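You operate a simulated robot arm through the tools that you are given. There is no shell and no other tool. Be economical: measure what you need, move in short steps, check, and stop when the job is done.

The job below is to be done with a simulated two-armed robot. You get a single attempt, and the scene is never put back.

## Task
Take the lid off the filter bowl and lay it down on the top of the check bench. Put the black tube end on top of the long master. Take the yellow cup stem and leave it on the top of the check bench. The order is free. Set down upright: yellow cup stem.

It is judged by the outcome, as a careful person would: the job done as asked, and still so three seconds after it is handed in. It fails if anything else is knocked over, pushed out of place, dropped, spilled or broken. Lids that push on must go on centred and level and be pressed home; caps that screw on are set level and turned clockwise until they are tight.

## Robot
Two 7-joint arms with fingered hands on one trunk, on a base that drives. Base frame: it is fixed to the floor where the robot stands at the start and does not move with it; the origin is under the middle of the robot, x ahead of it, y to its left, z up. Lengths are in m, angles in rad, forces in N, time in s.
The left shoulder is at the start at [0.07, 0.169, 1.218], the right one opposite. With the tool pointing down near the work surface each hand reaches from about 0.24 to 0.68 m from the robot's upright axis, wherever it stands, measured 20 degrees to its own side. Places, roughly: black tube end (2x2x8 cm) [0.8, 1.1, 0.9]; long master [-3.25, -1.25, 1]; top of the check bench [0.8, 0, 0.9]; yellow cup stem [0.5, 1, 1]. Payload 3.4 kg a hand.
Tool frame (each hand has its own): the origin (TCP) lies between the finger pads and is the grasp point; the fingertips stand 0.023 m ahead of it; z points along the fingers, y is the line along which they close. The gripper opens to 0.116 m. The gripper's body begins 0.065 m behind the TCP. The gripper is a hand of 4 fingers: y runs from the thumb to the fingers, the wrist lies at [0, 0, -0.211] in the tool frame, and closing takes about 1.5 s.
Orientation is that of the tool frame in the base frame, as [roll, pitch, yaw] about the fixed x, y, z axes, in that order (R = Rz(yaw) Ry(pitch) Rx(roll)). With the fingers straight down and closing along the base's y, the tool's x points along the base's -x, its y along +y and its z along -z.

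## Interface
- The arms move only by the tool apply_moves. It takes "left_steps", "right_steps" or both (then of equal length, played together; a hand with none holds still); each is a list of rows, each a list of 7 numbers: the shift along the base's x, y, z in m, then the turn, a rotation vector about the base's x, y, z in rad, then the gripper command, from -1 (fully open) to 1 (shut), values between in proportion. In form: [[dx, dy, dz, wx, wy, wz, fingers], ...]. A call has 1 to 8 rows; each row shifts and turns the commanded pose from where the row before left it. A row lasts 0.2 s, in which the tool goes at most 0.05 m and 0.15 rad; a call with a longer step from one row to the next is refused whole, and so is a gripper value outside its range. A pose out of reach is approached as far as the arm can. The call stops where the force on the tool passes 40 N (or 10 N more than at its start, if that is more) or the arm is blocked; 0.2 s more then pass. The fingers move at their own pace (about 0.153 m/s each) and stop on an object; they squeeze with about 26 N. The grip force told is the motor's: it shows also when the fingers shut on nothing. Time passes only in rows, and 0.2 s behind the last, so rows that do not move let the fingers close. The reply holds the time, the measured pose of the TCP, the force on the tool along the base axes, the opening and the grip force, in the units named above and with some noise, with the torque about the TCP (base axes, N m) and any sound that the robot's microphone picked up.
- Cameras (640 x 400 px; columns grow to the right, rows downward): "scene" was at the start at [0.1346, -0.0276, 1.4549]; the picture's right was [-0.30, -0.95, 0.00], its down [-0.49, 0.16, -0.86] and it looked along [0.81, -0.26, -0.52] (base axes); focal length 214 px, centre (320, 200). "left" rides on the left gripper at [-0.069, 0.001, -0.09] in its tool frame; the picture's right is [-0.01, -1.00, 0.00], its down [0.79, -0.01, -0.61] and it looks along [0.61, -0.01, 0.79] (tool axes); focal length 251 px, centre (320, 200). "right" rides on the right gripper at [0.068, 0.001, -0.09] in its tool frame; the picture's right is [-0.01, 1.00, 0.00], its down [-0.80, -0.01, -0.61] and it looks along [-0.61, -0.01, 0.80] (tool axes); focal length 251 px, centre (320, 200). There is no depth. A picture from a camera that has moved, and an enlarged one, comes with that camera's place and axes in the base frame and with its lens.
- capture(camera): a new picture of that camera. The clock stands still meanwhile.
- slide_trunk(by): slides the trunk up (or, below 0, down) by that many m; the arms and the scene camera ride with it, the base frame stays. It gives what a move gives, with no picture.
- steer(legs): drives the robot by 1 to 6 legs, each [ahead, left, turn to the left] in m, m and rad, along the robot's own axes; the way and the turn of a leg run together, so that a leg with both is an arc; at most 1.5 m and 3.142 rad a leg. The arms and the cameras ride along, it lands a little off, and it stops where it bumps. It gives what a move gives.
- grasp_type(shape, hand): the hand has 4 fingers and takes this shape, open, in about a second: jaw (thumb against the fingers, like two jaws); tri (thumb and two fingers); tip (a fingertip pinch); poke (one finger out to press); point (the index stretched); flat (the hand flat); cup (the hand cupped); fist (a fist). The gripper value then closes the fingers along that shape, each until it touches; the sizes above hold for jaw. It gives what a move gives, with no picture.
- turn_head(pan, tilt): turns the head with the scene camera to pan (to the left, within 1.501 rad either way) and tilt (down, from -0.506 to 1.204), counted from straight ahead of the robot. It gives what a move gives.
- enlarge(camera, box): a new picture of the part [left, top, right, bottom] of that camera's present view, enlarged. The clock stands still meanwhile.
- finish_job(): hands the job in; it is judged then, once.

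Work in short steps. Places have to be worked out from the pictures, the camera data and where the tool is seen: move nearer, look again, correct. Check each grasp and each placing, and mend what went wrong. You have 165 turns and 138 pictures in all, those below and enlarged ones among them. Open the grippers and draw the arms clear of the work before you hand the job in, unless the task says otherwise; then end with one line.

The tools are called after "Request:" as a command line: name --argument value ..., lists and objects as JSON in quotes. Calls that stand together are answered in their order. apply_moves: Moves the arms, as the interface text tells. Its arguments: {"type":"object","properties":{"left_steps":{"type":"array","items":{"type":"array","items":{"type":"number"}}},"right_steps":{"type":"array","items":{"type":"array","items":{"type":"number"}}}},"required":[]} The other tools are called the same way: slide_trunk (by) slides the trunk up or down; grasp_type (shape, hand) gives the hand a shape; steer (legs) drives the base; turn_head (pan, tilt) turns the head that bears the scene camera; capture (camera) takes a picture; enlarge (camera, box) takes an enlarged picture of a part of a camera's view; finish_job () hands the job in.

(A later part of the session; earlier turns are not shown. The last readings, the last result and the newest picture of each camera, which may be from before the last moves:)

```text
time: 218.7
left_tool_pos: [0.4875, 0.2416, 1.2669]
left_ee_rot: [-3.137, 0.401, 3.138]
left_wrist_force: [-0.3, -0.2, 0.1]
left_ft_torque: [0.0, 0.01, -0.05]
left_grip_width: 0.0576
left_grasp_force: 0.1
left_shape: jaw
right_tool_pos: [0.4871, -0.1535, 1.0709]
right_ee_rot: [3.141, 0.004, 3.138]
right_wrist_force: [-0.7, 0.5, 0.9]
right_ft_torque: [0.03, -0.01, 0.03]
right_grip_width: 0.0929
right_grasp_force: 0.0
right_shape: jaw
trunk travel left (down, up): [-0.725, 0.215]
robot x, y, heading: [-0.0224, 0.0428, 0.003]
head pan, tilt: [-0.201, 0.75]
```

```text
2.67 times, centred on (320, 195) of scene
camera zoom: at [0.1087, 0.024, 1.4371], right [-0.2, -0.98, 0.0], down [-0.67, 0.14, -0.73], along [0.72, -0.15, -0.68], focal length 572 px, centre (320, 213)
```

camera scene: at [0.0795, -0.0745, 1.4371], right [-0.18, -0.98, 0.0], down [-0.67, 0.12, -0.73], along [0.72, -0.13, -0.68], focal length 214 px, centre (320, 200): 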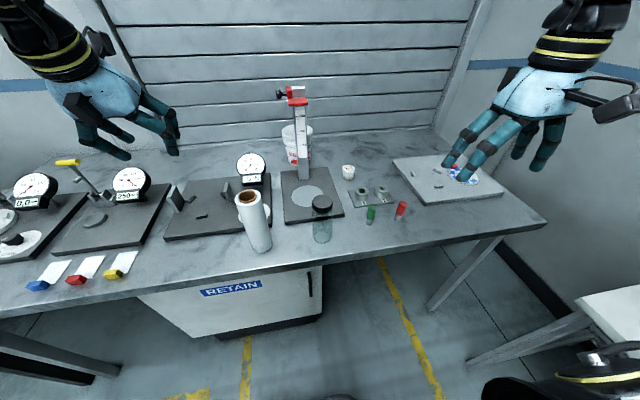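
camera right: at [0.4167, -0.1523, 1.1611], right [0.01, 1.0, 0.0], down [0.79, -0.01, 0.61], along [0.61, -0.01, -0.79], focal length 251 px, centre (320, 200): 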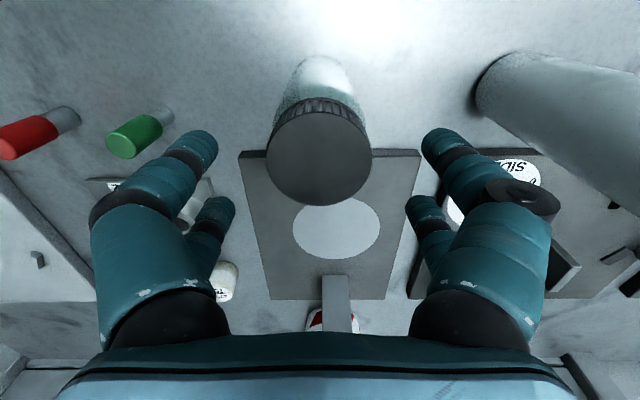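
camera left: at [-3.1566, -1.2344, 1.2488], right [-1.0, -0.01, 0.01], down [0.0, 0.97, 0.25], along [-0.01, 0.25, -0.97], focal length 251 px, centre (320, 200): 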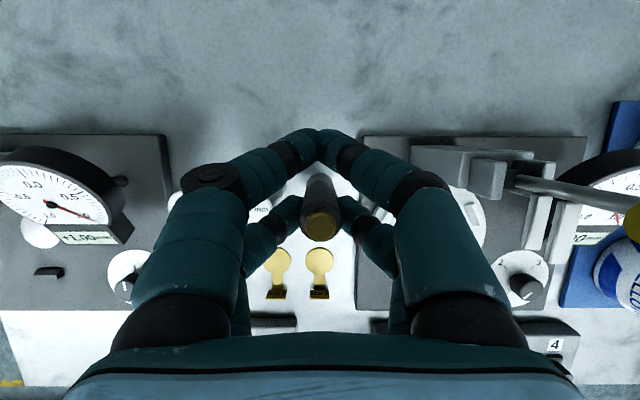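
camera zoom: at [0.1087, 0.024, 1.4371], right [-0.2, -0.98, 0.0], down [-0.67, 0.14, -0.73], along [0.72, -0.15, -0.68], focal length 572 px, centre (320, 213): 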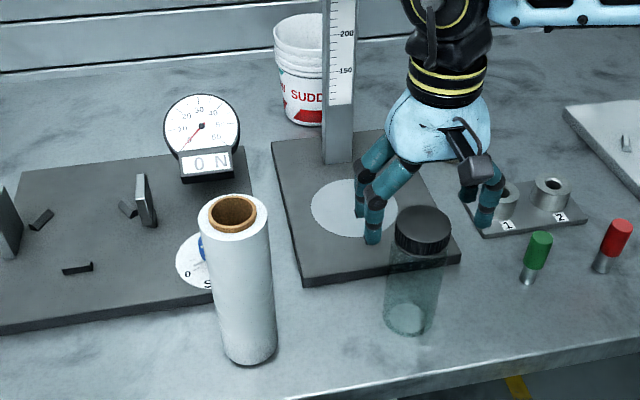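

From image scaling, the cap top is at z≈1.059, centre (0.470, −0.154), ⌀≈48 mm, ~22 mm tall. I shift back 9 mm, lower to z≈1.055 and close on the cap.

Request:
apply_moves --right_steps '[[-0.009, -0.001, 0, 0, 0, 0, -0.6], [0, 0, -0.008, 0, 0, 0, -0.6], [0, 0, -0.008, 0, 0, 0, -0.6], [0, 0, 0, 0, 0, 0, -0.1], [0, 0, 0, 0, 0, 0, 0.2], [0, 0, 0, 0, 0, 0, 0.5], [0, 0, 0, 0, 0, 0, 1], [0, 0, 0, 0, 0, 0, 1]]'

Request:
capture --camera "right"

Request:
enlarge --camera "scene" --box '[250, 120, 390, 270]'

```text
time: 220.5
left_tool_pos: [0.4886, 0.2419, 1.2685]
left_ee_rot: [-3.139, 0.402, 3.14]
left_wrist_force: [-1.1, -0.2, 1.0]
left_ft_torque: [-0.02, 0.01, -0.01]
left_grip_width: 0.0576
left_grasp_force: 0.1
left_shape: jaw
right_tool_pos: [0.479, -0.1552, 1.055]
right_ee_rot: [-3.141, 0.003, 3.139]
right_wrist_force: [0.7, -0.1, -0.4]
right_ft_torque: [-0.05, -0.01, -0.01]
right_grip_width: 0.0319
right_grasp_force: 26.0
right_shape: jaw
trunk travel left (down, up): [-0.725, 0.215]
robot x, y, heading: [-0.0198, 0.0384, -0.002]
head pan, tilt: [-0.201, 0.75]
```

```text
43 pictures are left
camera right: at [0.4093, -0.1548, 1.1441], right [0.01, 1.0, 0.0], down [0.79, -0.01, 0.61], along [0.61, -0.01, -0.79], focal length 251 px, centre (320, 200)
```

right: 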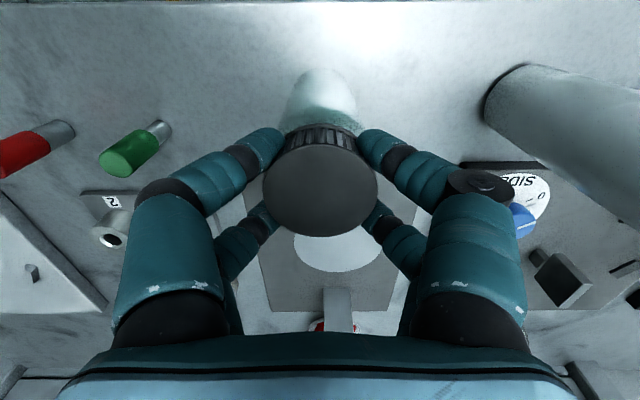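

```text
2.67 times, centred on (320, 195) of scene
camera zoom: at [0.1088, 0.0235, 1.437], right [-0.2, -0.98, 0.0], down [-0.67, 0.14, -0.73], along [0.72, -0.15, -0.68], focal length 572 px, centre (320, 213)
```

zoom: 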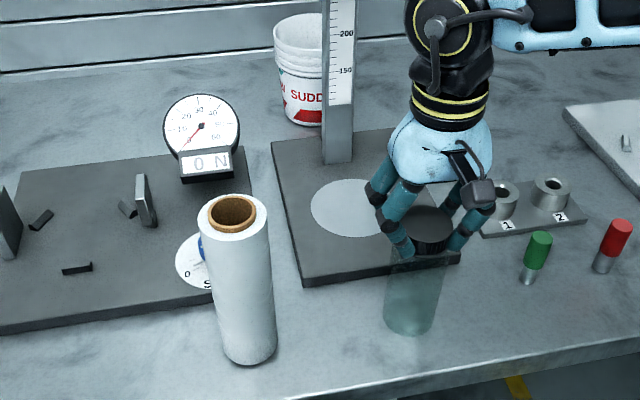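

All four fingers sit on the cap. I lift 8 mm as a test whether it comes off or the bowl follows.

Request:
apply_moves --right_steps '[[0, 0, 0.003, 0, 0, 0, 1], [0, 0, 0.003, 0, 0, 0, 1], [0, 0, 0.002, 0, 0, 0, 1]]'

Request:
enlarge --camera "scene" --box '[300, 160, 390, 260]'

```text
time: 221.3
left_tool_pos: [0.4886, 0.2417, 1.267]
left_ee_rot: [-3.138, 0.404, 3.14]
left_wrist_force: [-0.3, 0.0, 0.2]
left_ft_torque: [0.01, 0.0, 0.03]
left_grip_width: 0.0576
left_grasp_force: 0.0
left_shape: jaw
right_tool_pos: [0.4804, -0.1563, 1.0614]
right_ee_rot: [3.141, 0.004, 3.141]
right_wrist_force: [0.9, -0.5, -1.3]
right_ft_torque: [0.02, -0.01, -0.03]
right_grip_width: 0.0318
right_grasp_force: 25.9
right_shape: jaw
trunk travel left (down, up): [-0.725, 0.215]
robot x, y, heading: [-0.0223, 0.0415, -0.001]
head pan, tilt: [-0.201, 0.75]
```

```text
4.00 times, centred on (345, 210) of scene
camera zoom: at [0.1088, 0.0234, 1.437], right [-0.2, -0.98, 0.0], down [-0.67, 0.14, -0.73], along [0.72, -0.15, -0.68], focal length 858 px, centre (220, 160)
```

zoom: 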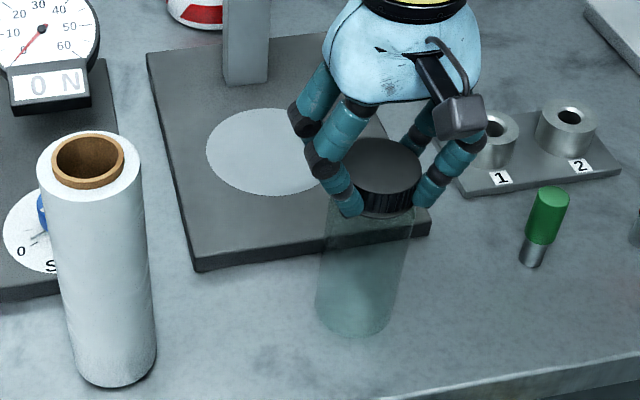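

Ambiguous; the bowl's bottom seems to rise. I lift 10 mm more to be certain.

Request:
apply_moves --right_steps '[[0, 0, 0.005, 0, 0, 0, 1], [0, 0, 0.005, 0, 0, 0, 1]]'

Request:
enlarge --camera "scene" --box '[300, 160, 390, 260]'

```text
time: 221.9
left_tool_pos: [0.4884, 0.2418, 1.2682]
left_ee_rot: [-3.139, 0.402, 3.141]
left_wrist_force: [0.2, 0.4, 0.6]
left_ft_torque: [-0.02, 0.02, 0.01]
left_grip_width: 0.0578
left_grasp_force: 0.0
left_shape: jaw
right_tool_pos: [0.4786, -0.155, 1.0723]
right_ee_rot: [3.142, 0.006, 3.14]
right_wrist_force: [-0.4, 0.7, -0.9]
right_ft_torque: [0.04, 0.01, 0.0]
right_grip_width: 0.032
right_grasp_force: 26.1
right_shape: jaw
trunk travel left (down, up): [-0.725, 0.215]
robot x, y, heading: [-0.0211, 0.0389, -0.002]
head pan, tilt: [-0.201, 0.75]
```

```text
4.00 times, centred on (345, 210) of scene
camera zoom: at [0.1086, 0.0235, 1.437], right [-0.2, -0.98, 0.0], down [-0.67, 0.14, -0.73], along [0.72, -0.15, -0.68], focal length 858 px, centre (220, 160)
```

zoom: 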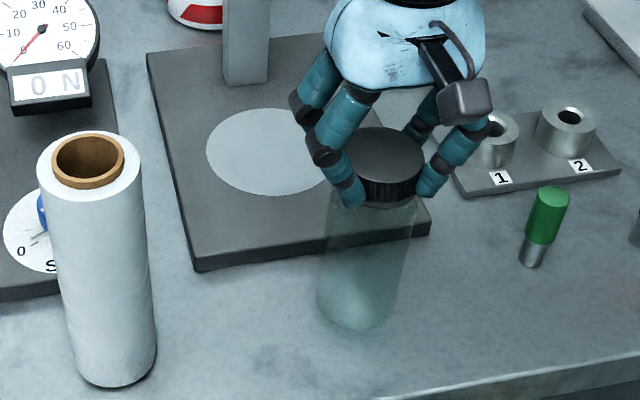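

The bowl rises with its cap, so the cap is screwed on. I set the bowl back down at the same spot; then I'll hold the bowl body with the left hand while unscrewing.

Request:
apply_moves --right_steps '[[0, 0, -0.006, 0, 0, 0, 1], [0, 0, -0.006, 0, 0, 0, 1], [0, 0, -0.004, 0, 0, 0, 1], [0, 0, -0.002, 0, 0, 0, 1]]'

```text
time: 222.9
left_tool_pos: [0.4877, 0.2406, 1.2677]
left_ee_rot: [-3.137, 0.4, 3.14]
left_wrist_force: [-0.2, -0.8, -0.1]
left_ft_torque: [0.0, 0.03, 0.02]
left_grip_width: 0.0575
left_grasp_force: 0.0
left_shape: jaw
right_tool_pos: [0.4786, -0.156, 1.0548]
right_ee_rot: [3.14, 0.004, -3.142]
right_wrist_force: [-0.2, 0.4, -1.2]
right_ft_torque: [0.0, 0.03, 0.0]
right_grip_width: 0.0319
right_grasp_force: 26.0
right_shape: jaw
trunk travel left (down, up): [-0.725, 0.215]
robot x, y, heading: [-0.02, 0.0413, 0.0]
head pan, tilt: [-0.201, 0.75]
```

Request:
apply_moves --right_steps '[[0, 0, -0.0015, 0, 0, 0, 1], [0, 0, -0.001, 0, 0, 0, 1]]'

```text
time: 223.5
left_tool_pos: [0.4883, 0.2412, 1.2671]
left_ee_rot: [-3.139, 0.402, 3.138]
left_wrist_force: [0.6, -0.1, -0.1]
left_ft_torque: [0.01, 0.01, 0.04]
left_grip_width: 0.0576
left_grasp_force: 0.1
left_shape: jaw
right_tool_pos: [0.4774, -0.1555, 1.0531]
right_ee_rot: [-3.141, 0.006, 3.139]
right_wrist_force: [0.1, -0.3, 3.4]
right_ft_torque: [-0.06, 0.0, -0.01]
right_grip_width: 0.032
right_grasp_force: 25.9
right_shape: jaw
trunk travel left (down, up): [-0.725, 0.215]
robot x, y, heading: [-0.0258, 0.0417, -0.001]
head pan, tilt: [-0.201, 0.75]
```

Contact (3.4 N): the bowl is back on the bench. I release, raise the right hand, and back the base up 0.1 m for arm room.

Request:
apply_moves --right_steps '[[0, 0, 0, 0, 0, 0, 0.6], [0, 0, 0, 0, 0, 0, 0.2], [0, 0, 0, 0, 0, 0, -0.6], [0, 0, 0.02, 0, 0, 0, -0.6], [0, 0, 0.04, 0, 0, 0, -0.6], [0, 0, 0.04, 0, 0, 0, -0.6], [0, 0, 0.03, 0, 0, 0, -0.6]]'

Request:
steer --legs '[[-0.12, 0, 0]]'

Request:
apply_moves --left_steps '[[-0.02, 0, -0.03, 0, -0.14, 0, -1], [-0.02, 0, -0.03, 0, -0.14, 0, -1], [-0.02, 0, -0.03, 0, -0.14, 0, -1], [-0.02, 0, -0.03, 0, -0.14, 0, -1], [-0.02, 0, -0.03, 0, -0.14, 0, -1], [0, 0, -0.04, 0, -0.1, 0, -1], [0, 0, -0.04, 0, 0, 0, -1], [0, 0, -0.03, 0, 0, 0, -1]]'

Request:
capture --camera "scene"

```text
time: 225.1
left_tool_pos: [0.4873, 0.2417, 1.2676]
left_ee_rot: [-3.137, 0.403, 3.141]
left_wrist_force: [1.2, -0.4, -0.2]
left_ft_torque: [0.0, 0.0, 0.03]
left_grip_width: 0.0574
left_grasp_force: 0.1
left_shape: jaw
right_tool_pos: [0.4775, -0.1553, 1.183]
right_ee_rot: [-3.141, 0.005, 3.14]
right_wrist_force: [-0.3, -0.3, -0.3]
right_ft_torque: [-0.03, 0.0, -0.01]
right_grip_width: 0.0927
right_grasp_force: 0.0
right_shape: jaw
trunk travel left (down, up): [-0.725, 0.215]
robot x, y, heading: [-0.0217, 0.043, -0.002]
head pan, tilt: [-0.201, 0.75]
```

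```text
time: 226.3
left_tool_pos: [0.3719, 0.2416, 1.267]
left_ee_rot: [-3.139, 0.399, -3.14]
left_wrist_force: [0.0, -0.2, -0.2]
left_ft_torque: [0.01, 0.01, 0.01]
left_grip_width: 0.0572
left_grasp_force: 0.1
left_shape: jaw
right_tool_pos: [0.3636, -0.1538, 1.1803]
right_ee_rot: [-3.14, 0.003, 3.141]
right_wrist_force: [0.8, -0.4, -1.3]
right_ft_torque: [-0.01, -0.02, 0.0]
right_grip_width: 0.0925
right_grasp_force: 0.0
right_shape: jaw
trunk travel left (down, up): [-0.725, 0.215]
robot x, y, heading: [-0.141, 0.0348, 0.009]
head pan, tilt: [-0.201, 0.75]
```

```text
time: 228.1
left_tool_pos: [0.3529, 0.2229, 1.1008]
left_ee_rot: [-3.136, 1.151, -3.138]
left_wrist_force: [-0.1, -0.4, 0.1]
left_ft_torque: [-0.01, -0.03, -0.02]
left_grip_width: 0.1159
left_grasp_force: 0.0
left_shape: jaw
left hand out of reach, approached as far as the arm can: row 4, 5, 6, 7, 8
right_tool_pos: [0.3624, -0.1549, 1.1825]
right_ee_rot: [3.141, 0.005, 3.141]
right_wrist_force: [-0.6, 0.1, 0.0]
right_ft_torque: [0.0, -0.01, 0.0]
right_grip_width: 0.0926
right_grasp_force: 0.1
right_shape: jaw
trunk travel left (down, up): [-0.725, 0.215]
robot x, y, heading: [-0.14, 0.0412, 0.004]
head pan, tilt: [-0.201, 0.75]
```

```text
39 pictures are left
camera scene: at [-0.0084, 0.0239, 1.437], right [-0.2, -0.98, 0.0], down [-0.67, 0.13, -0.73], along [0.72, -0.14, -0.68], focal length 214 px, centre (320, 200)
```

scene: 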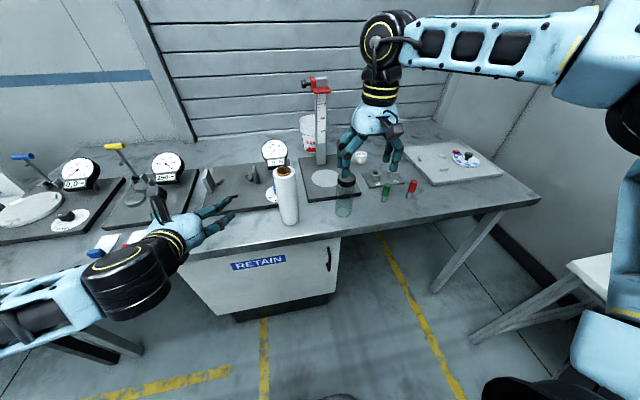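

The left arm is cramped at this height. Lowering the trunk 0.15 m should make a near-horizontal left grasp easier; both hands are in front of the bench items.

Request:
slide_trunk --by -0.15

Request:
apply_moves --left_steps '[[0, 0, 0.0, 0, -0.05, 0, -1], [0, -0.03, 0, 0, 0, 0, -1]]'

```text
time: 229.8
left_tool_pos: [0.3517, 0.2236, 0.9518]
left_ee_rot: [-3.135, 1.15, -3.139]
left_wrist_force: [0.2, -1.0, -0.7]
left_ft_torque: [0.01, -0.01, -0.01]
left_grip_width: 0.1159
left_grasp_force: 0.0
left_shape: jaw
right_tool_pos: [0.3609, -0.1553, 1.0318]
right_ee_rot: [3.141, 0.004, -3.141]
right_wrist_force: [-0.5, 0.4, -0.3]
right_ft_torque: [0.01, 0.01, 0.0]
right_grip_width: 0.0926
right_grasp_force: 0.0
right_shape: jaw
trunk travel left (down, up): [-0.575, 0.365]
robot x, y, heading: [-0.1411, 0.0417, 0.006]
head pan, tilt: [-0.201, 0.75]
```

```text
time: 230.4
left_tool_pos: [0.3524, 0.1925, 0.9502]
left_ee_rot: [-3.138, 1.201, -3.139]
left_wrist_force: [0.9, -0.5, 0.7]
left_ft_torque: [0.02, 0.01, 0.01]
left_grip_width: 0.1158
left_grasp_force: 0.1
left_shape: jaw
left hand out of reach, approached as far as the arm can: row 1
right_tool_pos: [0.3619, -0.1568, 1.0317]
right_ee_rot: [3.139, 0.004, -3.141]
right_wrist_force: [-0.5, -0.2, 0.8]
right_ft_torque: [0.04, 0.01, -0.02]
right_grip_width: 0.0926
right_grasp_force: 0.0
right_shape: jaw
trunk travel left (down, up): [-0.575, 0.365]
robot x, y, heading: [-0.1381, 0.0403, 0.007]
head pan, tilt: [-0.201, 0.75]
```

Works now. I raise the right hand out of the way and slide the left hand sideways in front of the bench towards the bowl.

Request:
apply_moves --right_steps '[[0, 0, 0.04, 0, 0, 0, -0.6], [0, 0, 0.04, 0, 0, 0, -0.6], [0.02, 0, 0.04, 0, 0, 0, -0.6], [0.04, 0, 0.01, 0, 0, 0, -0.6], [0.04, 0, 0, 0, 0, 0, -0.6], [0.02, 0, 0, 0, 0, 0, -0.6]]'

Request:
apply_moves --left_steps '[[0, -0.045, 0, 0, 0, 0, -1], [0, -0.045, 0, 0, 0, 0, -1], [0, -0.045, 0, 0, 0, 0, -1], [0, -0.045, 0, 0, 0, 0, -1], [0, -0.045, 0, 0, 0, 0, -1], [0, -0.045, 0, 0, 0, 0, -1], [0, -0.045, 0, 0, 0, 0, -1], [0, -0.035, 0, 0, 0, 0, -1]]'

Request:
capture --camera "scene"

```text
time: 231.8
left_tool_pos: [0.3507, 0.1925, 0.9498]
left_ee_rot: [-3.137, 1.202, -3.138]
left_wrist_force: [0.2, -0.5, -0.1]
left_ft_torque: [0.01, 0.0, -0.01]
left_grip_width: 0.1158
left_grasp_force: 0.1
left_shape: jaw
right_tool_pos: [0.3937, -0.2043, 1.1108]
right_ee_rot: [3.141, 0.004, 3.141]
right_wrist_force: [0.1, -0.1, -0.5]
right_ft_torque: [0.01, 0.02, 0.03]
right_grip_width: 0.0928
right_grasp_force: 0.0
right_shape: jaw
right hand out of reach, approached as far as the arm can: row 3, 4, 5, 6
trunk travel left (down, up): [-0.575, 0.365]
robot x, y, heading: [-0.143, 0.0385, 0.001]
head pan, tilt: [-0.201, 0.75]
```

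```text
time: 233.6
left_tool_pos: [0.3501, -0.1604, 0.9483]
left_ee_rot: [-3.135, 1.199, -3.14]
left_wrist_force: [0.1, -1.3, 0.3]
left_ft_torque: [0.01, -0.02, 0.01]
left_grip_width: 0.1159
left_grasp_force: 0.0
left_shape: jaw
right_tool_pos: [0.3942, -0.2044, 1.1114]
right_ee_rot: [3.14, 0.005, 3.14]
right_wrist_force: [0.6, -0.3, -0.6]
right_ft_torque: [0.0, 0.02, -0.05]
right_grip_width: 0.0926
right_grasp_force: 0.1
right_shape: jaw
trunk travel left (down, up): [-0.575, 0.365]
robot x, y, heading: [-0.1382, 0.0402, 0.003]
head pan, tilt: [-0.201, 0.75]
```

```text
38 pictures are left
camera scene: at [-0.0091, 0.0224, 1.2871], right [-0.2, -0.98, 0.0], down [-0.67, 0.14, -0.73], along [0.72, -0.14, -0.68], focal length 214 px, centre (320, 200)
```

scene: 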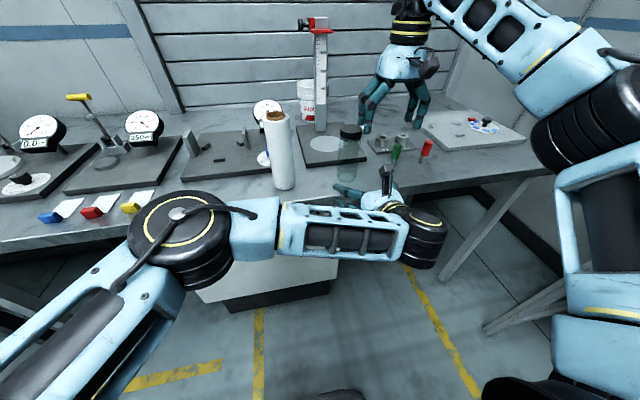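

The left hand is in front of the bowl with fingers open around its line. I drive 0.08 m ahead, so the right arm can reach the cap and the left nears the bowl.

Request:
steer --legs '[[0.08, 0, 0]]'

Request:
capture --camera "left"

Request:
enlarge --camera "scene" --box '[270, 90, 450, 240]'

```text
time: 234.7
left_tool_pos: [0.4314, -0.1593, 0.9477]
left_ee_rot: [-3.136, 1.2, -3.137]
left_wrist_force: [0.4, -0.6, 0.1]
left_ft_torque: [-0.01, -0.03, 0.01]
left_grip_width: 0.116
left_grasp_force: 0.0
left_shape: jaw
right_tool_pos: [0.475, -0.2035, 1.1105]
right_ee_rot: [3.14, 0.006, -3.141]
right_wrist_force: [0.0, -0.4, -0.8]
right_ft_torque: [-0.01, 0.01, 0.0]
right_grip_width: 0.0926
right_grasp_force: 0.0
right_shape: jaw
trunk travel left (down, up): [-0.575, 0.365]
robot x, y, heading: [-0.0611, 0.0424, 0.002]
head pan, tilt: [-0.201, 0.75]
```

```text
37 pictures are left
camera left: at [0.3728, -0.157, 1.0457], right [0.0, -1.0, 0.01], down [-0.85, -0.01, -0.52], along [0.52, -0.01, -0.85], focal length 251 px, centre (320, 200)
```

left: 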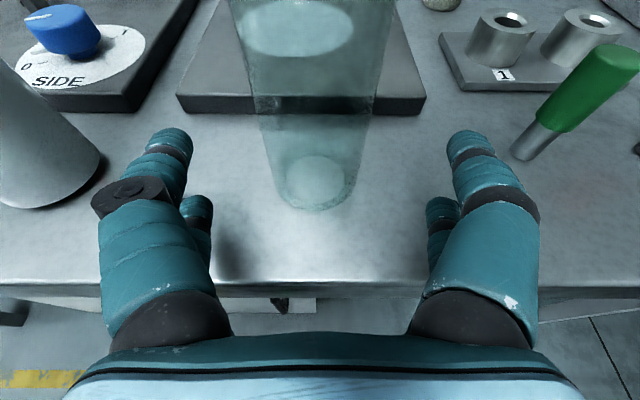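

```text
2.67 times, centred on (360, 165) of scene
camera zoom: at [0.0722, 0.0238, 1.287], right [-0.2, -0.98, 0.0], down [-0.67, 0.13, -0.73], along [0.72, -0.14, -0.68], focal length 572 px, centre (213, 293)
```

zoom: 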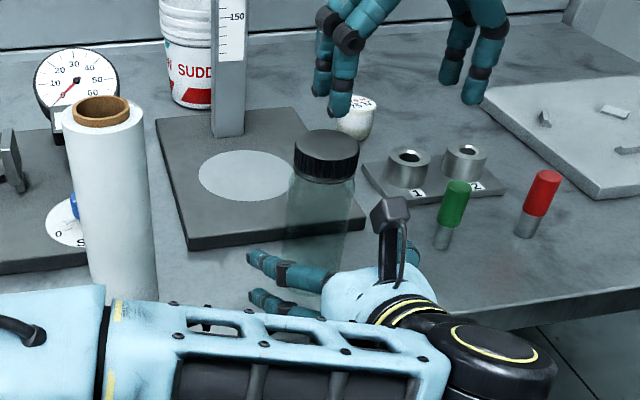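

The bowl axis is at (0.478, −0.156), ⌀≈55 mm. I advance the left hand 43 mm, 10 mm lower, and close gently on the body.

Request:
apply_moves --left_steps '[[0.015, 0.002, -0.004, 0, 0, 0, -1], [0.015, 0.001, -0.003, 0, 0, 0, -1], [0.013, 0, -0.003, 0, 0, 0, -1]]'

Request:
capture --camera "left"

```text
time: 235.5
left_tool_pos: [0.4749, -0.1536, 0.939]
left_ee_rot: [-3.135, 1.203, -3.139]
left_wrist_force: [0.1, -0.5, 0.2]
left_ft_torque: [0.0, -0.03, 0.04]
left_grip_width: 0.116
left_grasp_force: 0.1
left_shape: jaw
right_tool_pos: [0.4756, -0.2042, 1.1102]
right_ee_rot: [3.139, 0.004, 3.141]
right_wrist_force: [-0.5, 0.4, -0.4]
right_ft_torque: [0.01, 0.02, -0.01]
right_grip_width: 0.0926
right_grasp_force: 0.1
right_shape: jaw
trunk travel left (down, up): [-0.575, 0.365]
robot x, y, heading: [-0.0578, 0.0408, 0.004]
head pan, tilt: [-0.201, 0.75]
```

```text
35 pictures are left
camera left: at [0.4157, -0.1535, 1.0357], right [0.0, -1.0, 0.01], down [-0.85, -0.01, -0.52], along [0.52, -0.01, -0.85], focal length 251 px, centre (320, 200)
```

left: 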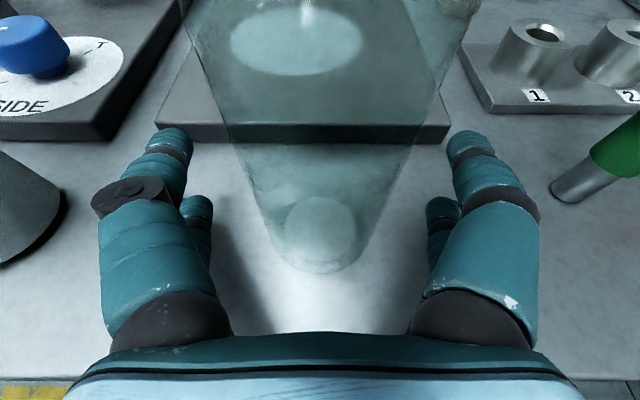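

The bowl is centred between the left fingers; I close them on it.

Request:
apply_moves --left_steps '[[0, 0, 0, 0, 0, 0, -0.4], [0, 0, 0, 0, 0, 0, 0], [0, 0, 0, 0, 0, 0, 0.2], [0, 0, 0, 0, 0, 0, 0.6], [0, 0, 0, 0, 0, 0, 1], [0, 0, 0, 0, 0, 0, 1], [0, 0, 0, 0, 0, 0, 1]]'

Request:
capture --camera "left"

Request:
enlarge --camera "scene" --box '[270, 90, 450, 240]'

```text
time: 237.1
left_tool_pos: [0.4743, -0.1548, 0.9383]
left_ee_rot: [-3.135, 1.202, -3.136]
left_wrist_force: [1.3, 0.0, 1.1]
left_ft_torque: [0.02, -0.01, 0.01]
left_grip_width: 0.0441
left_grasp_force: 26.1
left_shape: jaw
right_tool_pos: [0.4746, -0.2038, 1.1098]
right_ee_rot: [3.141, 0.005, 3.14]
right_wrist_force: [-0.1, -0.8, 0.0]
right_ft_torque: [0.03, -0.04, -0.03]
right_grip_width: 0.0929
right_grasp_force: 0.1
right_shape: jaw
trunk travel left (down, up): [-0.575, 0.365]
robot x, y, heading: [-0.0576, 0.0394, 0.007]
head pan, tilt: [-0.201, 0.75]
```

```text
34 pictures are left
camera left: at [0.4156, -0.1534, 1.0358], right [0.0, -1.0, 0.01], down [-0.85, -0.01, -0.52], along [0.52, -0.01, -0.85], focal length 251 px, centre (320, 200)
```

left: 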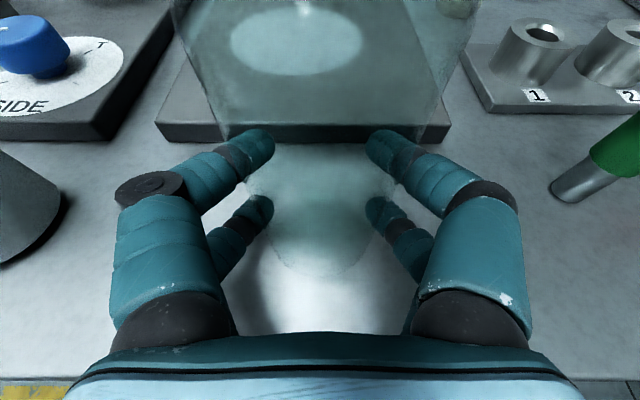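

```text
2.67 times, centred on (360, 165) of scene
camera zoom: at [0.0717, 0.0238, 1.2871], right [-0.2, -0.98, 0.0], down [-0.67, 0.13, -0.73], along [0.72, -0.14, -0.68], focal length 572 px, centre (213, 293)
```

zoom: 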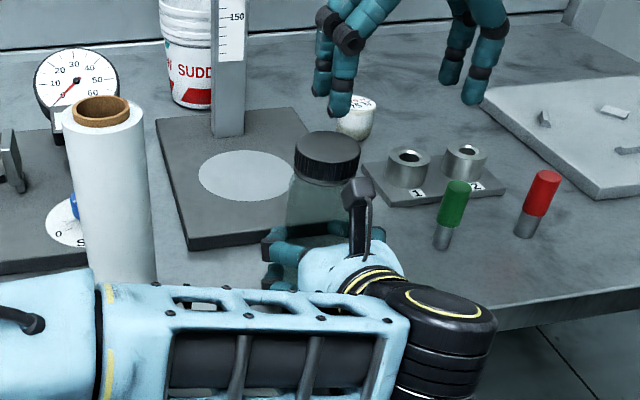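

The bowl is held firmly. I bring the right hand over the cap at hover height and pre-rotate it −0.6 rad for unscrewing travel.

Request:
apply_moves --right_steps '[[0.002, 0.025, 0, 0, 0, -0.15, -0.6], [0.0, 0.022, 0, 0, 0, -0.15, -0.6], [0, 0, 0, 0, 0, -0.15, -0.6], [0, 0, 0, 0, 0, -0.15, -0.6]]'

Request:
capture --camera "right"

```text
time: 238.1
left_tool_pos: [0.4749, -0.1544, 0.9374]
left_ee_rot: [-3.136, 1.199, -3.14]
left_wrist_force: [0.0, -0.8, 0.4]
left_ft_torque: [0.01, -0.01, 0.0]
left_grip_width: 0.0437
left_grasp_force: 26.1
left_shape: jaw
right_tool_pos: [0.4584, -0.169, 1.1006]
right_ee_rot: [3.139, 0.005, 2.539]
right_wrist_force: [-0.3, -0.2, 0.9]
right_ft_torque: [-0.03, 0.01, 0.01]
right_grip_width: 0.0925
right_grasp_force: 0.1
right_shape: jaw
right hand out of reach, approached as far as the arm can: row 1, 2
trunk travel left (down, up): [-0.575, 0.365]
robot x, y, heading: [-0.0535, 0.04, 0.007]
head pan, tilt: [-0.201, 0.75]
```

```text
32 pictures are left
camera right: at [0.4017, -0.1282, 1.1904], right [0.57, 0.82, 0.0], down [0.65, -0.45, 0.61], along [0.5, -0.35, -0.79], focal length 251 px, centre (320, 200)
```

right: 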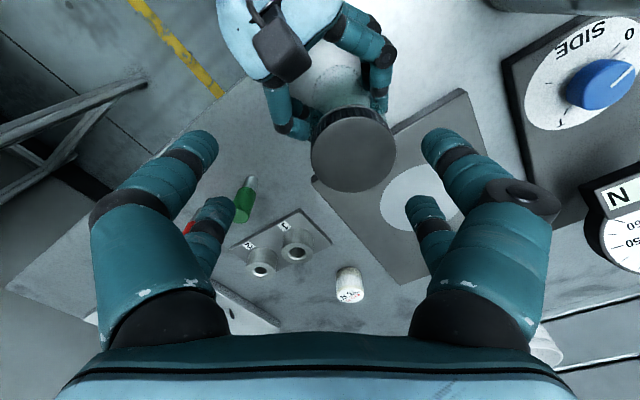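

Cap axis now ≈(0.467, −0.151). I move to align and lower together; the limit should ease lower down.

Request:
apply_moves --right_steps '[[0.005, 0.004, -0.008, 0, 0, 0, -0.6], [0.005, 0.004, -0.006, 0, 0, 0, -0.6], [0.005, 0.005, -0.004, 0, 0, 0, -0.6]]'

Request:
capture --camera "right"

```text
time: 238.9
left_tool_pos: [0.4745, -0.1545, 0.9379]
left_ee_rot: [-3.136, 1.201, -3.138]
left_wrist_force: [-0.6, -0.2, 0.5]
left_ft_torque: [-0.01, 0.04, -0.01]
left_grip_width: 0.0437
left_grasp_force: 25.7
left_shape: jaw
right_tool_pos: [0.4669, -0.1691, 1.0878]
right_ee_rot: [3.139, 0.004, 2.541]
right_wrist_force: [0.1, 0.8, -0.2]
right_ft_torque: [0.01, -0.01, 0.0]
right_grip_width: 0.0924
right_grasp_force: 0.0
right_shape: jaw
right hand out of reach, approached as far as the arm can: row 1, 2, 3
trunk travel left (down, up): [-0.575, 0.365]
robot x, y, heading: [-0.0569, 0.0399, 0.004]
head pan, tilt: [-0.201, 0.75]
```

```text
31 pictures are left
camera right: at [0.4092, -0.1291, 1.1767], right [0.57, 0.82, 0.0], down [0.65, -0.45, 0.61], along [0.5, -0.35, -0.79], focal length 251 px, centre (320, 200)
```

right: 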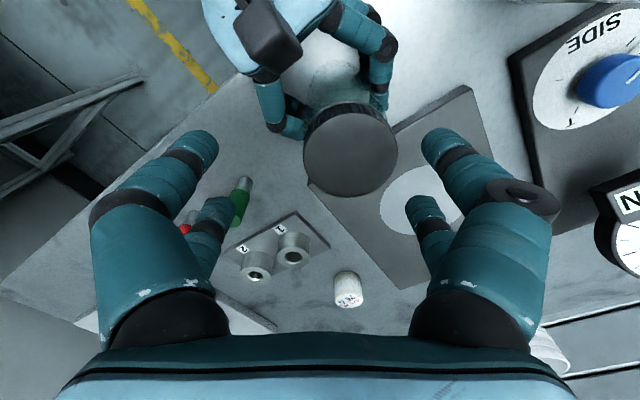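

The right arm has an inner limit about 13 mm short. I release the bowl, withdraw the left hand, shift the base 0.08 m left, and re-grip.

Request:
apply_moves --left_steps '[[0, 0, 0, 0, 0, 0, 0.3], [0, 0, 0, 0, 0, 0, -0.3], [0, 0, 0, 0, 0, 0, -1], [0, 0, 0, 0, 0, 0, -1], [-0.03, 0, 0.003, 0, 0, 0, -1], [-0.035, 0, 0.003, 0, 0, 0, -1], [-0.035, 0, 0.003, 0, 0, 0, -1]]' --right_steps '[[0, 0, 0, 0, 0, 0, -0.6], [0, -0.02, 0.01, 0, 0, 0, -0.6], [0, -0.02, 0.01, 0, 0, 0, -0.6], [0, 0, 0.005, 0, 0, 0, -0.6], [0, 0, 0, 0, 0, 0, -0.6], [0, 0, 0, 0, 0, 0, -0.6], [0, 0, 0, 0, 0, 0, -0.6]]'

Request:
steer --legs '[[0, 0.08, 0]]'

Request:
apply_moves --left_steps '[[0, -0.03, 0, 0, 0, 0, -1], [0, -0.03, 0, 0, 0, 0, -1], [0, -0.02, 0, 0, 0, 0, -1]]'

Request:
capture --camera "left"

Request:
capture --camera "right"

```text
time: 240.5
left_tool_pos: [0.3738, -0.1534, 0.9484]
left_ee_rot: [-3.134, 1.2, -3.138]
left_wrist_force: [0.2, -0.9, -0.9]
left_ft_torque: [-0.05, 0.0, -0.01]
left_grip_width: 0.1159
left_grasp_force: 0.1
left_shape: jaw
right_tool_pos: [0.4664, -0.2098, 1.1132]
right_ee_rot: [3.141, 0.005, 2.541]
right_wrist_force: [0.7, 0.4, -0.3]
right_ft_torque: [-0.02, 0.03, -0.01]
right_grip_width: 0.0925
right_grasp_force: 0.1
right_shape: jaw
trunk travel left (down, up): [-0.575, 0.365]
robot x, y, heading: [-0.0558, 0.0373, 0.002]
head pan, tilt: [-0.201, 0.75]
```

```text
time: 241.6
left_tool_pos: [0.3733, -0.074, 0.9479]
left_ee_rot: [-3.133, 1.202, -3.139]
left_wrist_force: [0.2, -0.3, -0.1]
left_ft_torque: [-0.01, 0.0, -0.01]
left_grip_width: 0.116
left_grasp_force: 0.2
left_shape: jaw
right_tool_pos: [0.4665, -0.1279, 1.1137]
right_ee_rot: [-3.142, 0.004, 2.542]
right_wrist_force: [0.2, 1.1, -0.3]
right_ft_torque: [-0.05, -0.01, 0.04]
right_grip_width: 0.0925
right_grasp_force: 0.0
right_shape: jaw
trunk travel left (down, up): [-0.575, 0.365]
robot x, y, heading: [-0.0579, 0.1243, 0.004]
head pan, tilt: [-0.201, 0.75]
```

```text
time: 242.4
left_tool_pos: [0.376, -0.0765, 0.9493]
left_ee_rot: [-3.135, 1.2, -3.14]
left_wrist_force: [-0.8, -0.5, -0.7]
left_ft_torque: [-0.04, 0.01, -0.02]
left_grip_width: 0.116
left_grasp_force: 0.0
left_shape: jaw
left hand out of reach, approached as far as the arm can: row 1, 2, 3
right_tool_pos: [0.4655, -0.1295, 1.1119]
right_ee_rot: [3.14, 0.007, 2.543]
right_wrist_force: [-0.3, 0.0, 0.2]
right_ft_torque: [0.01, -0.03, -0.01]
right_grip_width: 0.0926
right_grasp_force: 0.1
right_shape: jaw
trunk travel left (down, up): [-0.575, 0.365]
robot x, y, heading: [-0.0573, 0.1156, 0.004]
head pan, tilt: [-0.201, 0.75]
```

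```text
30 pictures are left
camera left: at [0.3175, -0.075, 1.0456], right [0.0, -1.0, 0.01], down [-0.85, -0.01, -0.52], along [0.52, -0.01, -0.85], focal length 251 px, centre (320, 200)
```

left: 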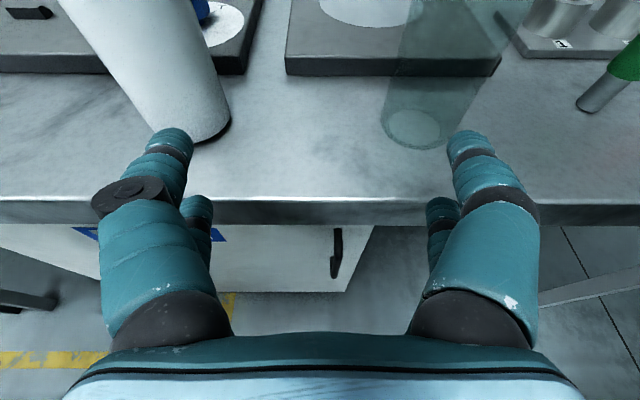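

```text
29 pictures are left
camera right: at [0.4091, -0.0896, 1.2022], right [0.57, 0.82, 0.0], down [0.65, -0.45, 0.61], along [0.5, -0.35, -0.79], focal length 251 px, centre (320, 200)
```

right: 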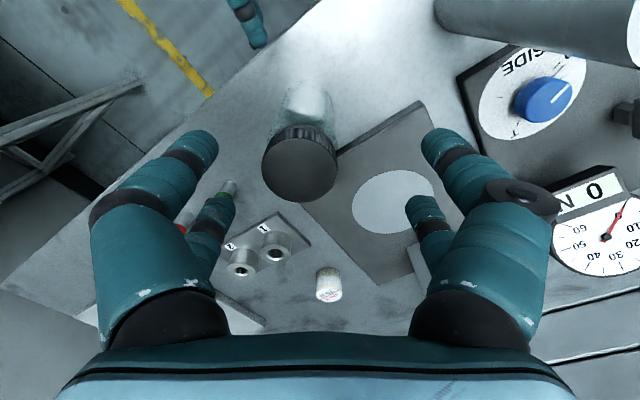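

Both arms have an inner limit here. I yaw the left hand 0.5 rad to point right-forward, so its wrist stays left while its fingers still reach the bowl.

Request:
apply_moves --left_steps '[[-0.01, 0, 0, 0, 0, -0.125, -1], [0, 0, 0, 0, 0, -0.125, -1], [0, 0, 0, 0, 0, -0.125, -1], [0, 0, 0, 0, 0, -0.125, -1], [0.01, -0.015, 0, 0, 0, 0, -1], [0.014, -0.015, 0, 0, 0, 0, -1]]'

Request:
capture --camera "left"

```text
time: 243.8
left_tool_pos: [0.3909, -0.1066, 0.9478]
left_ee_rot: [-3.134, 1.2, 2.644]
left_wrist_force: [-0.2, -0.2, -0.2]
left_ft_torque: [0.01, -0.04, 0.02]
left_grip_width: 0.1163
left_grasp_force: 0.0
left_shape: jaw
right_tool_pos: [0.466, -0.1294, 1.112]
right_ee_rot: [3.141, 0.005, 2.543]
right_wrist_force: [0.4, -0.5, 0.7]
right_ft_torque: [0.0, 0.02, 0.01]
right_grip_width: 0.0925
right_grasp_force: 0.0
right_shape: jaw
trunk travel left (down, up): [-0.575, 0.365]
robot x, y, heading: [-0.0599, 0.1225, 0.003]
head pan, tilt: [-0.201, 0.75]
```

```text
28 pictures are left
camera left: at [0.3399, -0.0768, 1.0459], right [-0.48, -0.88, 0.01], down [-0.75, 0.4, -0.52], along [0.45, -0.26, -0.85], focal length 251 px, centre (320, 200)
```

left: 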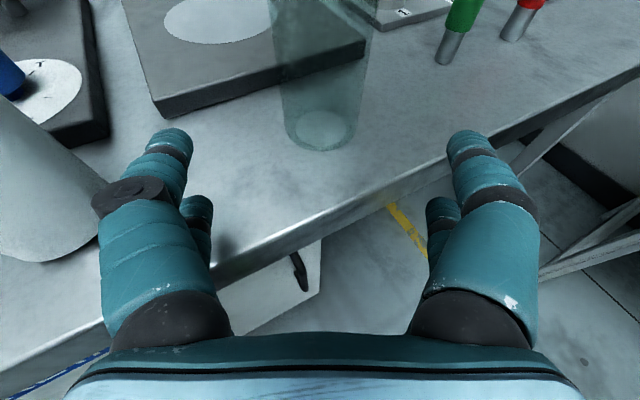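

The bowl is dead centre in the left hand's line; I advance 0.1 m and close on it.

Request:
apply_moves --left_steps '[[0.029, -0.0165, -0.003, 0, 0, 0, -1], [0.029, -0.0165, -0.003, 0, 0, 0, -1], [0.028, -0.016, -0.003, 0, 0, 0, -1], [0, 0, 0, 0, 0, 0, -0.3], [0, 0, 0, 0, 0, 0, 0.2], [0, 0, 0, 0, 0, 0, 0.6], [0, 0, 0, 0, 0, 0, 1], [0, 0, 0, 0, 0, 0, 1]]'

Request:
apply_moves --right_steps '[[0.003, -0.013, 0, 0, 0, 0, -0.6], [0.003, -0.012, -0.008, 0, 0, 0, -0.6], [0.002, 0, -0.01, 0, 0, 0, -0.6]]'

Request:
capture --camera "right"

Request:
capture --camera "left"

```text
time: 245.6
left_tool_pos: [0.4789, -0.1531, 0.9389]
left_ee_rot: [-3.136, 1.202, 2.645]
left_wrist_force: [-0.1, -0.4, 2.0]
left_ft_torque: [0.03, 0.0, 0.0]
left_grip_width: 0.0399
left_grasp_force: 25.9
left_shape: jaw
right_tool_pos: [0.4655, -0.1288, 1.1127]
right_ee_rot: [3.141, 0.005, 2.544]
right_wrist_force: [-0.3, 0.2, -0.4]
right_ft_torque: [0.04, -0.02, 0.01]
right_grip_width: 0.0926
right_grasp_force: 0.0
right_shape: jaw
trunk travel left (down, up): [-0.575, 0.365]
robot x, y, heading: [-0.0592, 0.1194, -0.001]
head pan, tilt: [-0.201, 0.75]
```

```text
time: 246.4
left_tool_pos: [0.4777, -0.1538, 0.9391]
left_ee_rot: [-3.134, 1.2, 2.644]
left_wrist_force: [1.2, -0.1, 3.6]
left_ft_torque: [0.04, 0.04, -0.01]
left_grip_width: 0.0401
left_grasp_force: 25.8
left_shape: jaw
right_tool_pos: [0.4757, -0.1547, 1.0973]
right_ee_rot: [3.14, 0.005, 2.542]
right_wrist_force: [0.4, 0.2, -0.4]
right_ft_torque: [-0.01, -0.01, 0.0]
right_grip_width: 0.0925
right_grasp_force: 0.1
right_shape: jaw
trunk travel left (down, up): [-0.575, 0.365]
robot x, y, heading: [-0.059, 0.1182, 0.001]
head pan, tilt: [-0.201, 0.75]
```

```text
27 pictures are left
camera right: at [0.418, -0.1142, 1.1855], right [0.57, 0.82, 0.0], down [0.65, -0.45, 0.61], along [0.5, -0.35, -0.79], focal length 251 px, centre (320, 200)
```

right: 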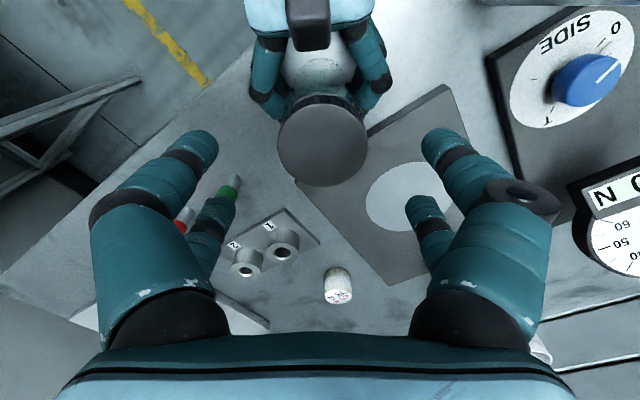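

```text
26 pictures are left
camera left: at [0.4265, -0.1246, 1.0364], right [-0.48, -0.88, 0.01], down [-0.75, 0.4, -0.52], along [0.45, -0.26, -0.85], focal length 251 px, centre (320, 200)
```

left: 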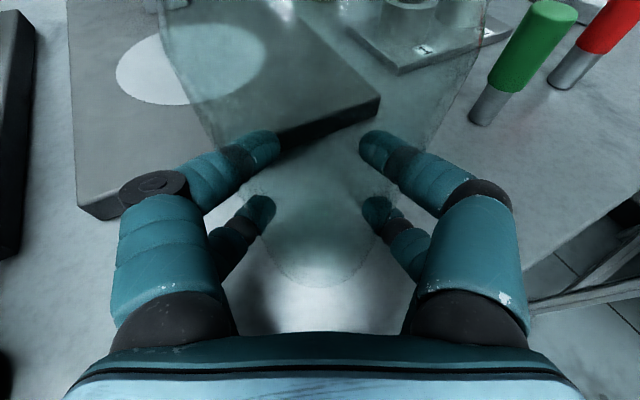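

Both in place. Cap axis ≈(0.467, −0.147); I fine-align and lower the right hand to z≈1.055, then close on the cap.

Request:
apply_moves --right_steps '[[-0.002, 0.003, -0.014, 0, 0, 0, -0.6], [0, 0, -0.014, 0, 0, 0, -0.6], [0, 0, -0.014, 0, 0, 0, -0.6], [0, 0, 0, 0, 0, 0, -0.1], [0, 0, 0, 0, 0, 0, 0.2], [0, 0, 0, 0, 0, 0, 0.5], [0, 0, 0, 0, 0, 0, 1], [0, 0, 0, 0, 0, 0, 1]]'

Request:
capture --camera "right"

```text
time: 248.2
left_tool_pos: [0.4788, -0.1536, 0.9401]
left_ee_rot: [-3.135, 1.2, 2.643]
left_wrist_force: [-0.1, 0.1, 3.9]
left_ft_torque: [0.04, 0.02, -0.09]
left_grip_width: 0.04
left_grasp_force: 25.8
left_shape: jaw
right_tool_pos: [0.4727, -0.1505, 1.0541]
right_ee_rot: [3.139, 0.007, 2.542]
right_wrist_force: [0.0, 0.9, -1.6]
right_ft_torque: [0.01, -0.01, 0.14]
right_grip_width: 0.0321
right_grasp_force: 26.1
right_shape: jaw
trunk travel left (down, up): [-0.575, 0.365]
robot x, y, heading: [-0.0591, 0.1185, 0.003]
head pan, tilt: [-0.201, 0.75]
```

```text
25 pictures are left
camera right: at [0.4152, -0.1114, 1.1434], right [0.57, 0.82, 0.0], down [0.65, -0.45, 0.61], along [0.5, -0.35, -0.79], focal length 251 px, centre (320, 200)
```

right: 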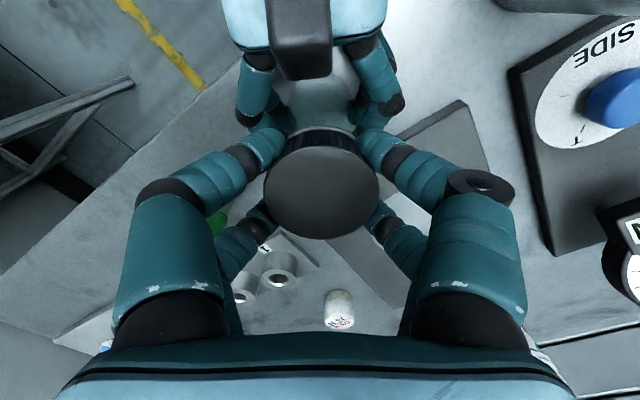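

Cap gripped by all fingers. I now turn it counter-clockwise by 1.2 rad about its axis.

Request:
apply_moves --right_steps '[[0.0006, 0.0011, 0.0002, 0, 0, 0.148, 1], [0.0005, 0.0012, 0.0002, 0, 0, 0.148, 1], [0.0003, 0.0012, 0.0002, 0, 0, 0.148, 1], [0.0001, 0.0013, 0.0002, 0, 0, 0.148, 1], [-0.0001, 0.0013, 0.0002, 0, 0, 0.148, 1], [-0.0003, 0.0012, 0.0002, 0, 0, 0.148, 1], [-0.0005, 0.0012, 0.0002, 0, 0, 0.148, 1], [-0.0006, 0.0011, 0.0002, 0, 0, 0.148, 1]]'

```text
time: 250.0
left_tool_pos: [0.4782, -0.1526, 0.9404]
left_ee_rot: [-3.137, 1.204, 2.646]
left_wrist_force: [-2.1, 16.4, 10.5]
left_ft_torque: [-0.78, 0.28, 0.04]
left_grip_width: 0.0387
left_grasp_force: 26.3
left_shape: jaw
right_tool_pos: [0.4713, -0.1412, 1.0551]
right_ee_rot: [-3.141, 0.008, -2.556]
right_wrist_force: [1.4, -19.3, 0.6]
right_ft_torque: [-1.26, -0.35, -0.11]
right_grip_width: 0.0326
right_grasp_force: 26.1
right_shape: jaw
trunk travel left (down, up): [-0.575, 0.365]
robot x, y, heading: [-0.0565, 0.12, 0.002]
head pan, tilt: [-0.201, 0.75]
```

The turn went through with some sideways load, which I relieve by shifting −6 mm in y; then I test whether the cap lifts.

Request:
apply_moves --right_steps '[[0, -0.004, 0, 0, 0, 0, 1], [0, -0.003, 0, 0, 0, 0, 1], [0, 0, 0.002, 0, 0, 0, 1], [0, 0, 0.002, 0, 0, 0, 1]]'

Request:
capture --camera "right"

```text
time: 251.0
left_tool_pos: [0.4776, -0.155, 0.9401]
left_ee_rot: [-3.135, 1.202, 2.643]
left_wrist_force: [-2.6, 1.7, 17.5]
left_ft_torque: [0.26, 0.07, -0.05]
left_grip_width: 0.0384
left_grasp_force: 25.7
left_shape: jaw
right_tool_pos: [0.4737, -0.1484, 1.0568]
right_ee_rot: [3.138, 0.002, -2.558]
right_wrist_force: [2.3, -1.7, -18.8]
right_ft_torque: [-0.32, -0.2, 0.03]
right_grip_width: 0.0319
right_grasp_force: 25.7
right_shape: jaw
trunk travel left (down, up): [-0.575, 0.365]
robot x, y, heading: [-0.0575, 0.1229, 0.0]
head pan, tilt: [-0.201, 0.75]
```

```text
24 pictures are left
camera right: at [0.4143, -0.1857, 1.1466], right [-0.54, 0.84, 0.0], down [0.67, 0.43, 0.61], along [0.51, 0.33, -0.79], focal length 251 px, centre (320, 200)
```

right: 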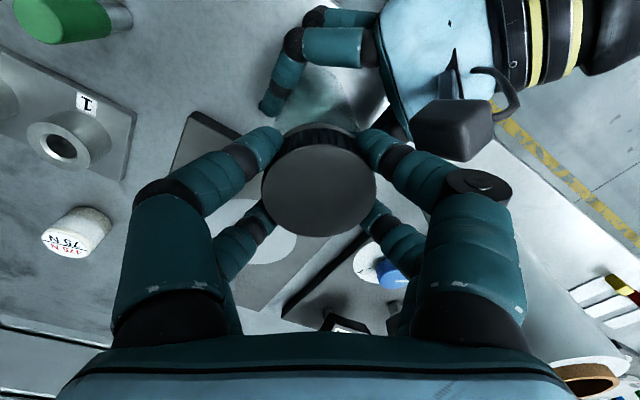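

The cap still resists lifting (19 N), so more turns are needed. I lower back, open slightly, rotate the hand back 1.2 rad in place, and re-grip.

Request:
apply_moves --right_steps '[[0, 0, -0.004, 0, 0, 0, 1], [0, 0, 0, 0, 0, 0, 0.5], [0, 0, 0, 0, 0, 0, 0.15], [0, 0, 0, 0, 0, -0.148, 0.15], [0, 0, 0, 0, 0, -0.148, 0.15], [0, 0, 0, 0, 0, -0.148, 0.15], [0, 0, 0, 0, 0, -0.148, 0.15], [0, 0, 0, 0, 0, -0.148, 0.15]]'

Request:
apply_moves --right_steps '[[0, 0, 0, 0, 0, -0.148, 0.15], [0, 0, 0, 0, 0, -0.148, 0.15], [0, 0, 0, 0, 0, -0.148, 0.15], [0, 0, 0, 0, 0, 0, 0.5], [0, 0, 0, 0, 0, 0, 1], [0, 0, 0, 0, 0, 0, 1], [0, 0, 0, 0, 0, 0, 1]]'

```text
time: 252.8
left_tool_pos: [0.4774, -0.1539, 0.941]
left_ee_rot: [-3.136, 1.201, 2.645]
left_wrist_force: [-0.6, -0.3, 5.3]
left_ft_torque: [0.1, 0.1, 0.0]
left_grip_width: 0.0387
left_grasp_force: 26.5
left_shape: jaw
right_tool_pos: [0.4718, -0.149, 1.0555]
right_ee_rot: [3.141, 0.006, 2.983]
right_wrist_force: [0.0, -0.7, -0.5]
right_ft_torque: [0.01, 0.0, -0.02]
right_grip_width: 0.0487
right_grasp_force: 0.1
right_shape: jaw
trunk travel left (down, up): [-0.575, 0.365]
robot x, y, heading: [-0.058, 0.1234, -0.001]
head pan, tilt: [-0.201, 0.75]
```

```text
time: 254.4
left_tool_pos: [0.4766, -0.1524, 0.9391]
left_ee_rot: [-3.137, 1.201, 2.645]
left_wrist_force: [-1.1, -0.7, 6.2]
left_ft_torque: [0.18, 0.08, 0.04]
left_grip_width: 0.0386
left_grasp_force: 26.2
left_shape: jaw
right_tool_pos: [0.4722, -0.1493, 1.0545]
right_ee_rot: [3.139, 0.006, 2.542]
right_wrist_force: [0.9, 0.1, -1.5]
right_ft_torque: [0.01, -0.06, 0.0]
right_grip_width: 0.0323
right_grasp_force: 26.5
right_shape: jaw
trunk travel left (down, up): [-0.575, 0.365]
robot x, y, heading: [-0.0615, 0.1237, 0.001]
head pan, tilt: [-0.201, 0.75]
```

Request:
apply_moves --right_steps '[[0, 0.0003, 0.0003, 0, 0, 0.148, 1], [0, 0.0003, 0.0003, 0, 0, 0.148, 1], [0, 0.0003, 0.0003, 0, 0, 0.148, 1], [0, 0.0003, 0.0003, 0, 0, 0.148, 1], [0, 0.0003, 0.0003, 0, 0, 0.148, 1], [0, 0.0003, 0.0003, 0, 0, 0.148, 1], [0, 0.0003, 0.0003, 0, 0, 0.148, 1], [0, 0.0003, 0.0003, 0, 0, 0.148, 1]]'

Request:
apply_moves --right_steps '[[0, 0, 0.002, 0, 0, 0, 1], [0, 0, 0.002, 0, 0, 0, 1]]'

```text
time: 256.2
left_tool_pos: [0.477, -0.1535, 0.94]
left_ee_rot: [-3.136, 1.202, 2.644]
left_wrist_force: [-3.5, 6.8, 11.9]
left_ft_torque: [-0.01, 0.08, 0.09]
left_grip_width: 0.0384
left_grasp_force: 25.9
left_shape: jaw
right_tool_pos: [0.4724, -0.1454, 1.0569]
right_ee_rot: [-3.141, 0.006, -2.555]
right_wrist_force: [2.6, -6.7, -8.2]
right_ft_torque: [-0.64, -0.13, -0.07]
right_grip_width: 0.0318
right_grasp_force: 26.1
right_shape: jaw
trunk travel left (down, up): [-0.575, 0.365]
robot x, y, heading: [-0.0606, 0.1193, -0.002]
head pan, tilt: [-0.201, 0.75]
```

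```text
time: 256.8
left_tool_pos: [0.4769, -0.153, 0.9414]
left_ee_rot: [-3.136, 1.205, 2.644]
left_wrist_force: [-3.6, 5.9, 28.8]
left_ft_torque: [0.01, -0.03, 0.01]
left_grip_width: 0.0382
left_grasp_force: 26.1
left_shape: jaw
right_tool_pos: [0.4736, -0.1462, 1.06]
right_ee_rot: [3.14, 0.004, -2.556]
right_wrist_force: [4.3, -7.9, -29.9]
right_ft_torque: [-0.56, -0.19, 0.01]
right_grip_width: 0.0313
right_grasp_force: 26.0
right_shape: jaw
trunk travel left (down, up): [-0.575, 0.365]
robot x, y, heading: [-0.0565, 0.1213, 0.007]
head pan, tilt: [-0.201, 0.75]
```

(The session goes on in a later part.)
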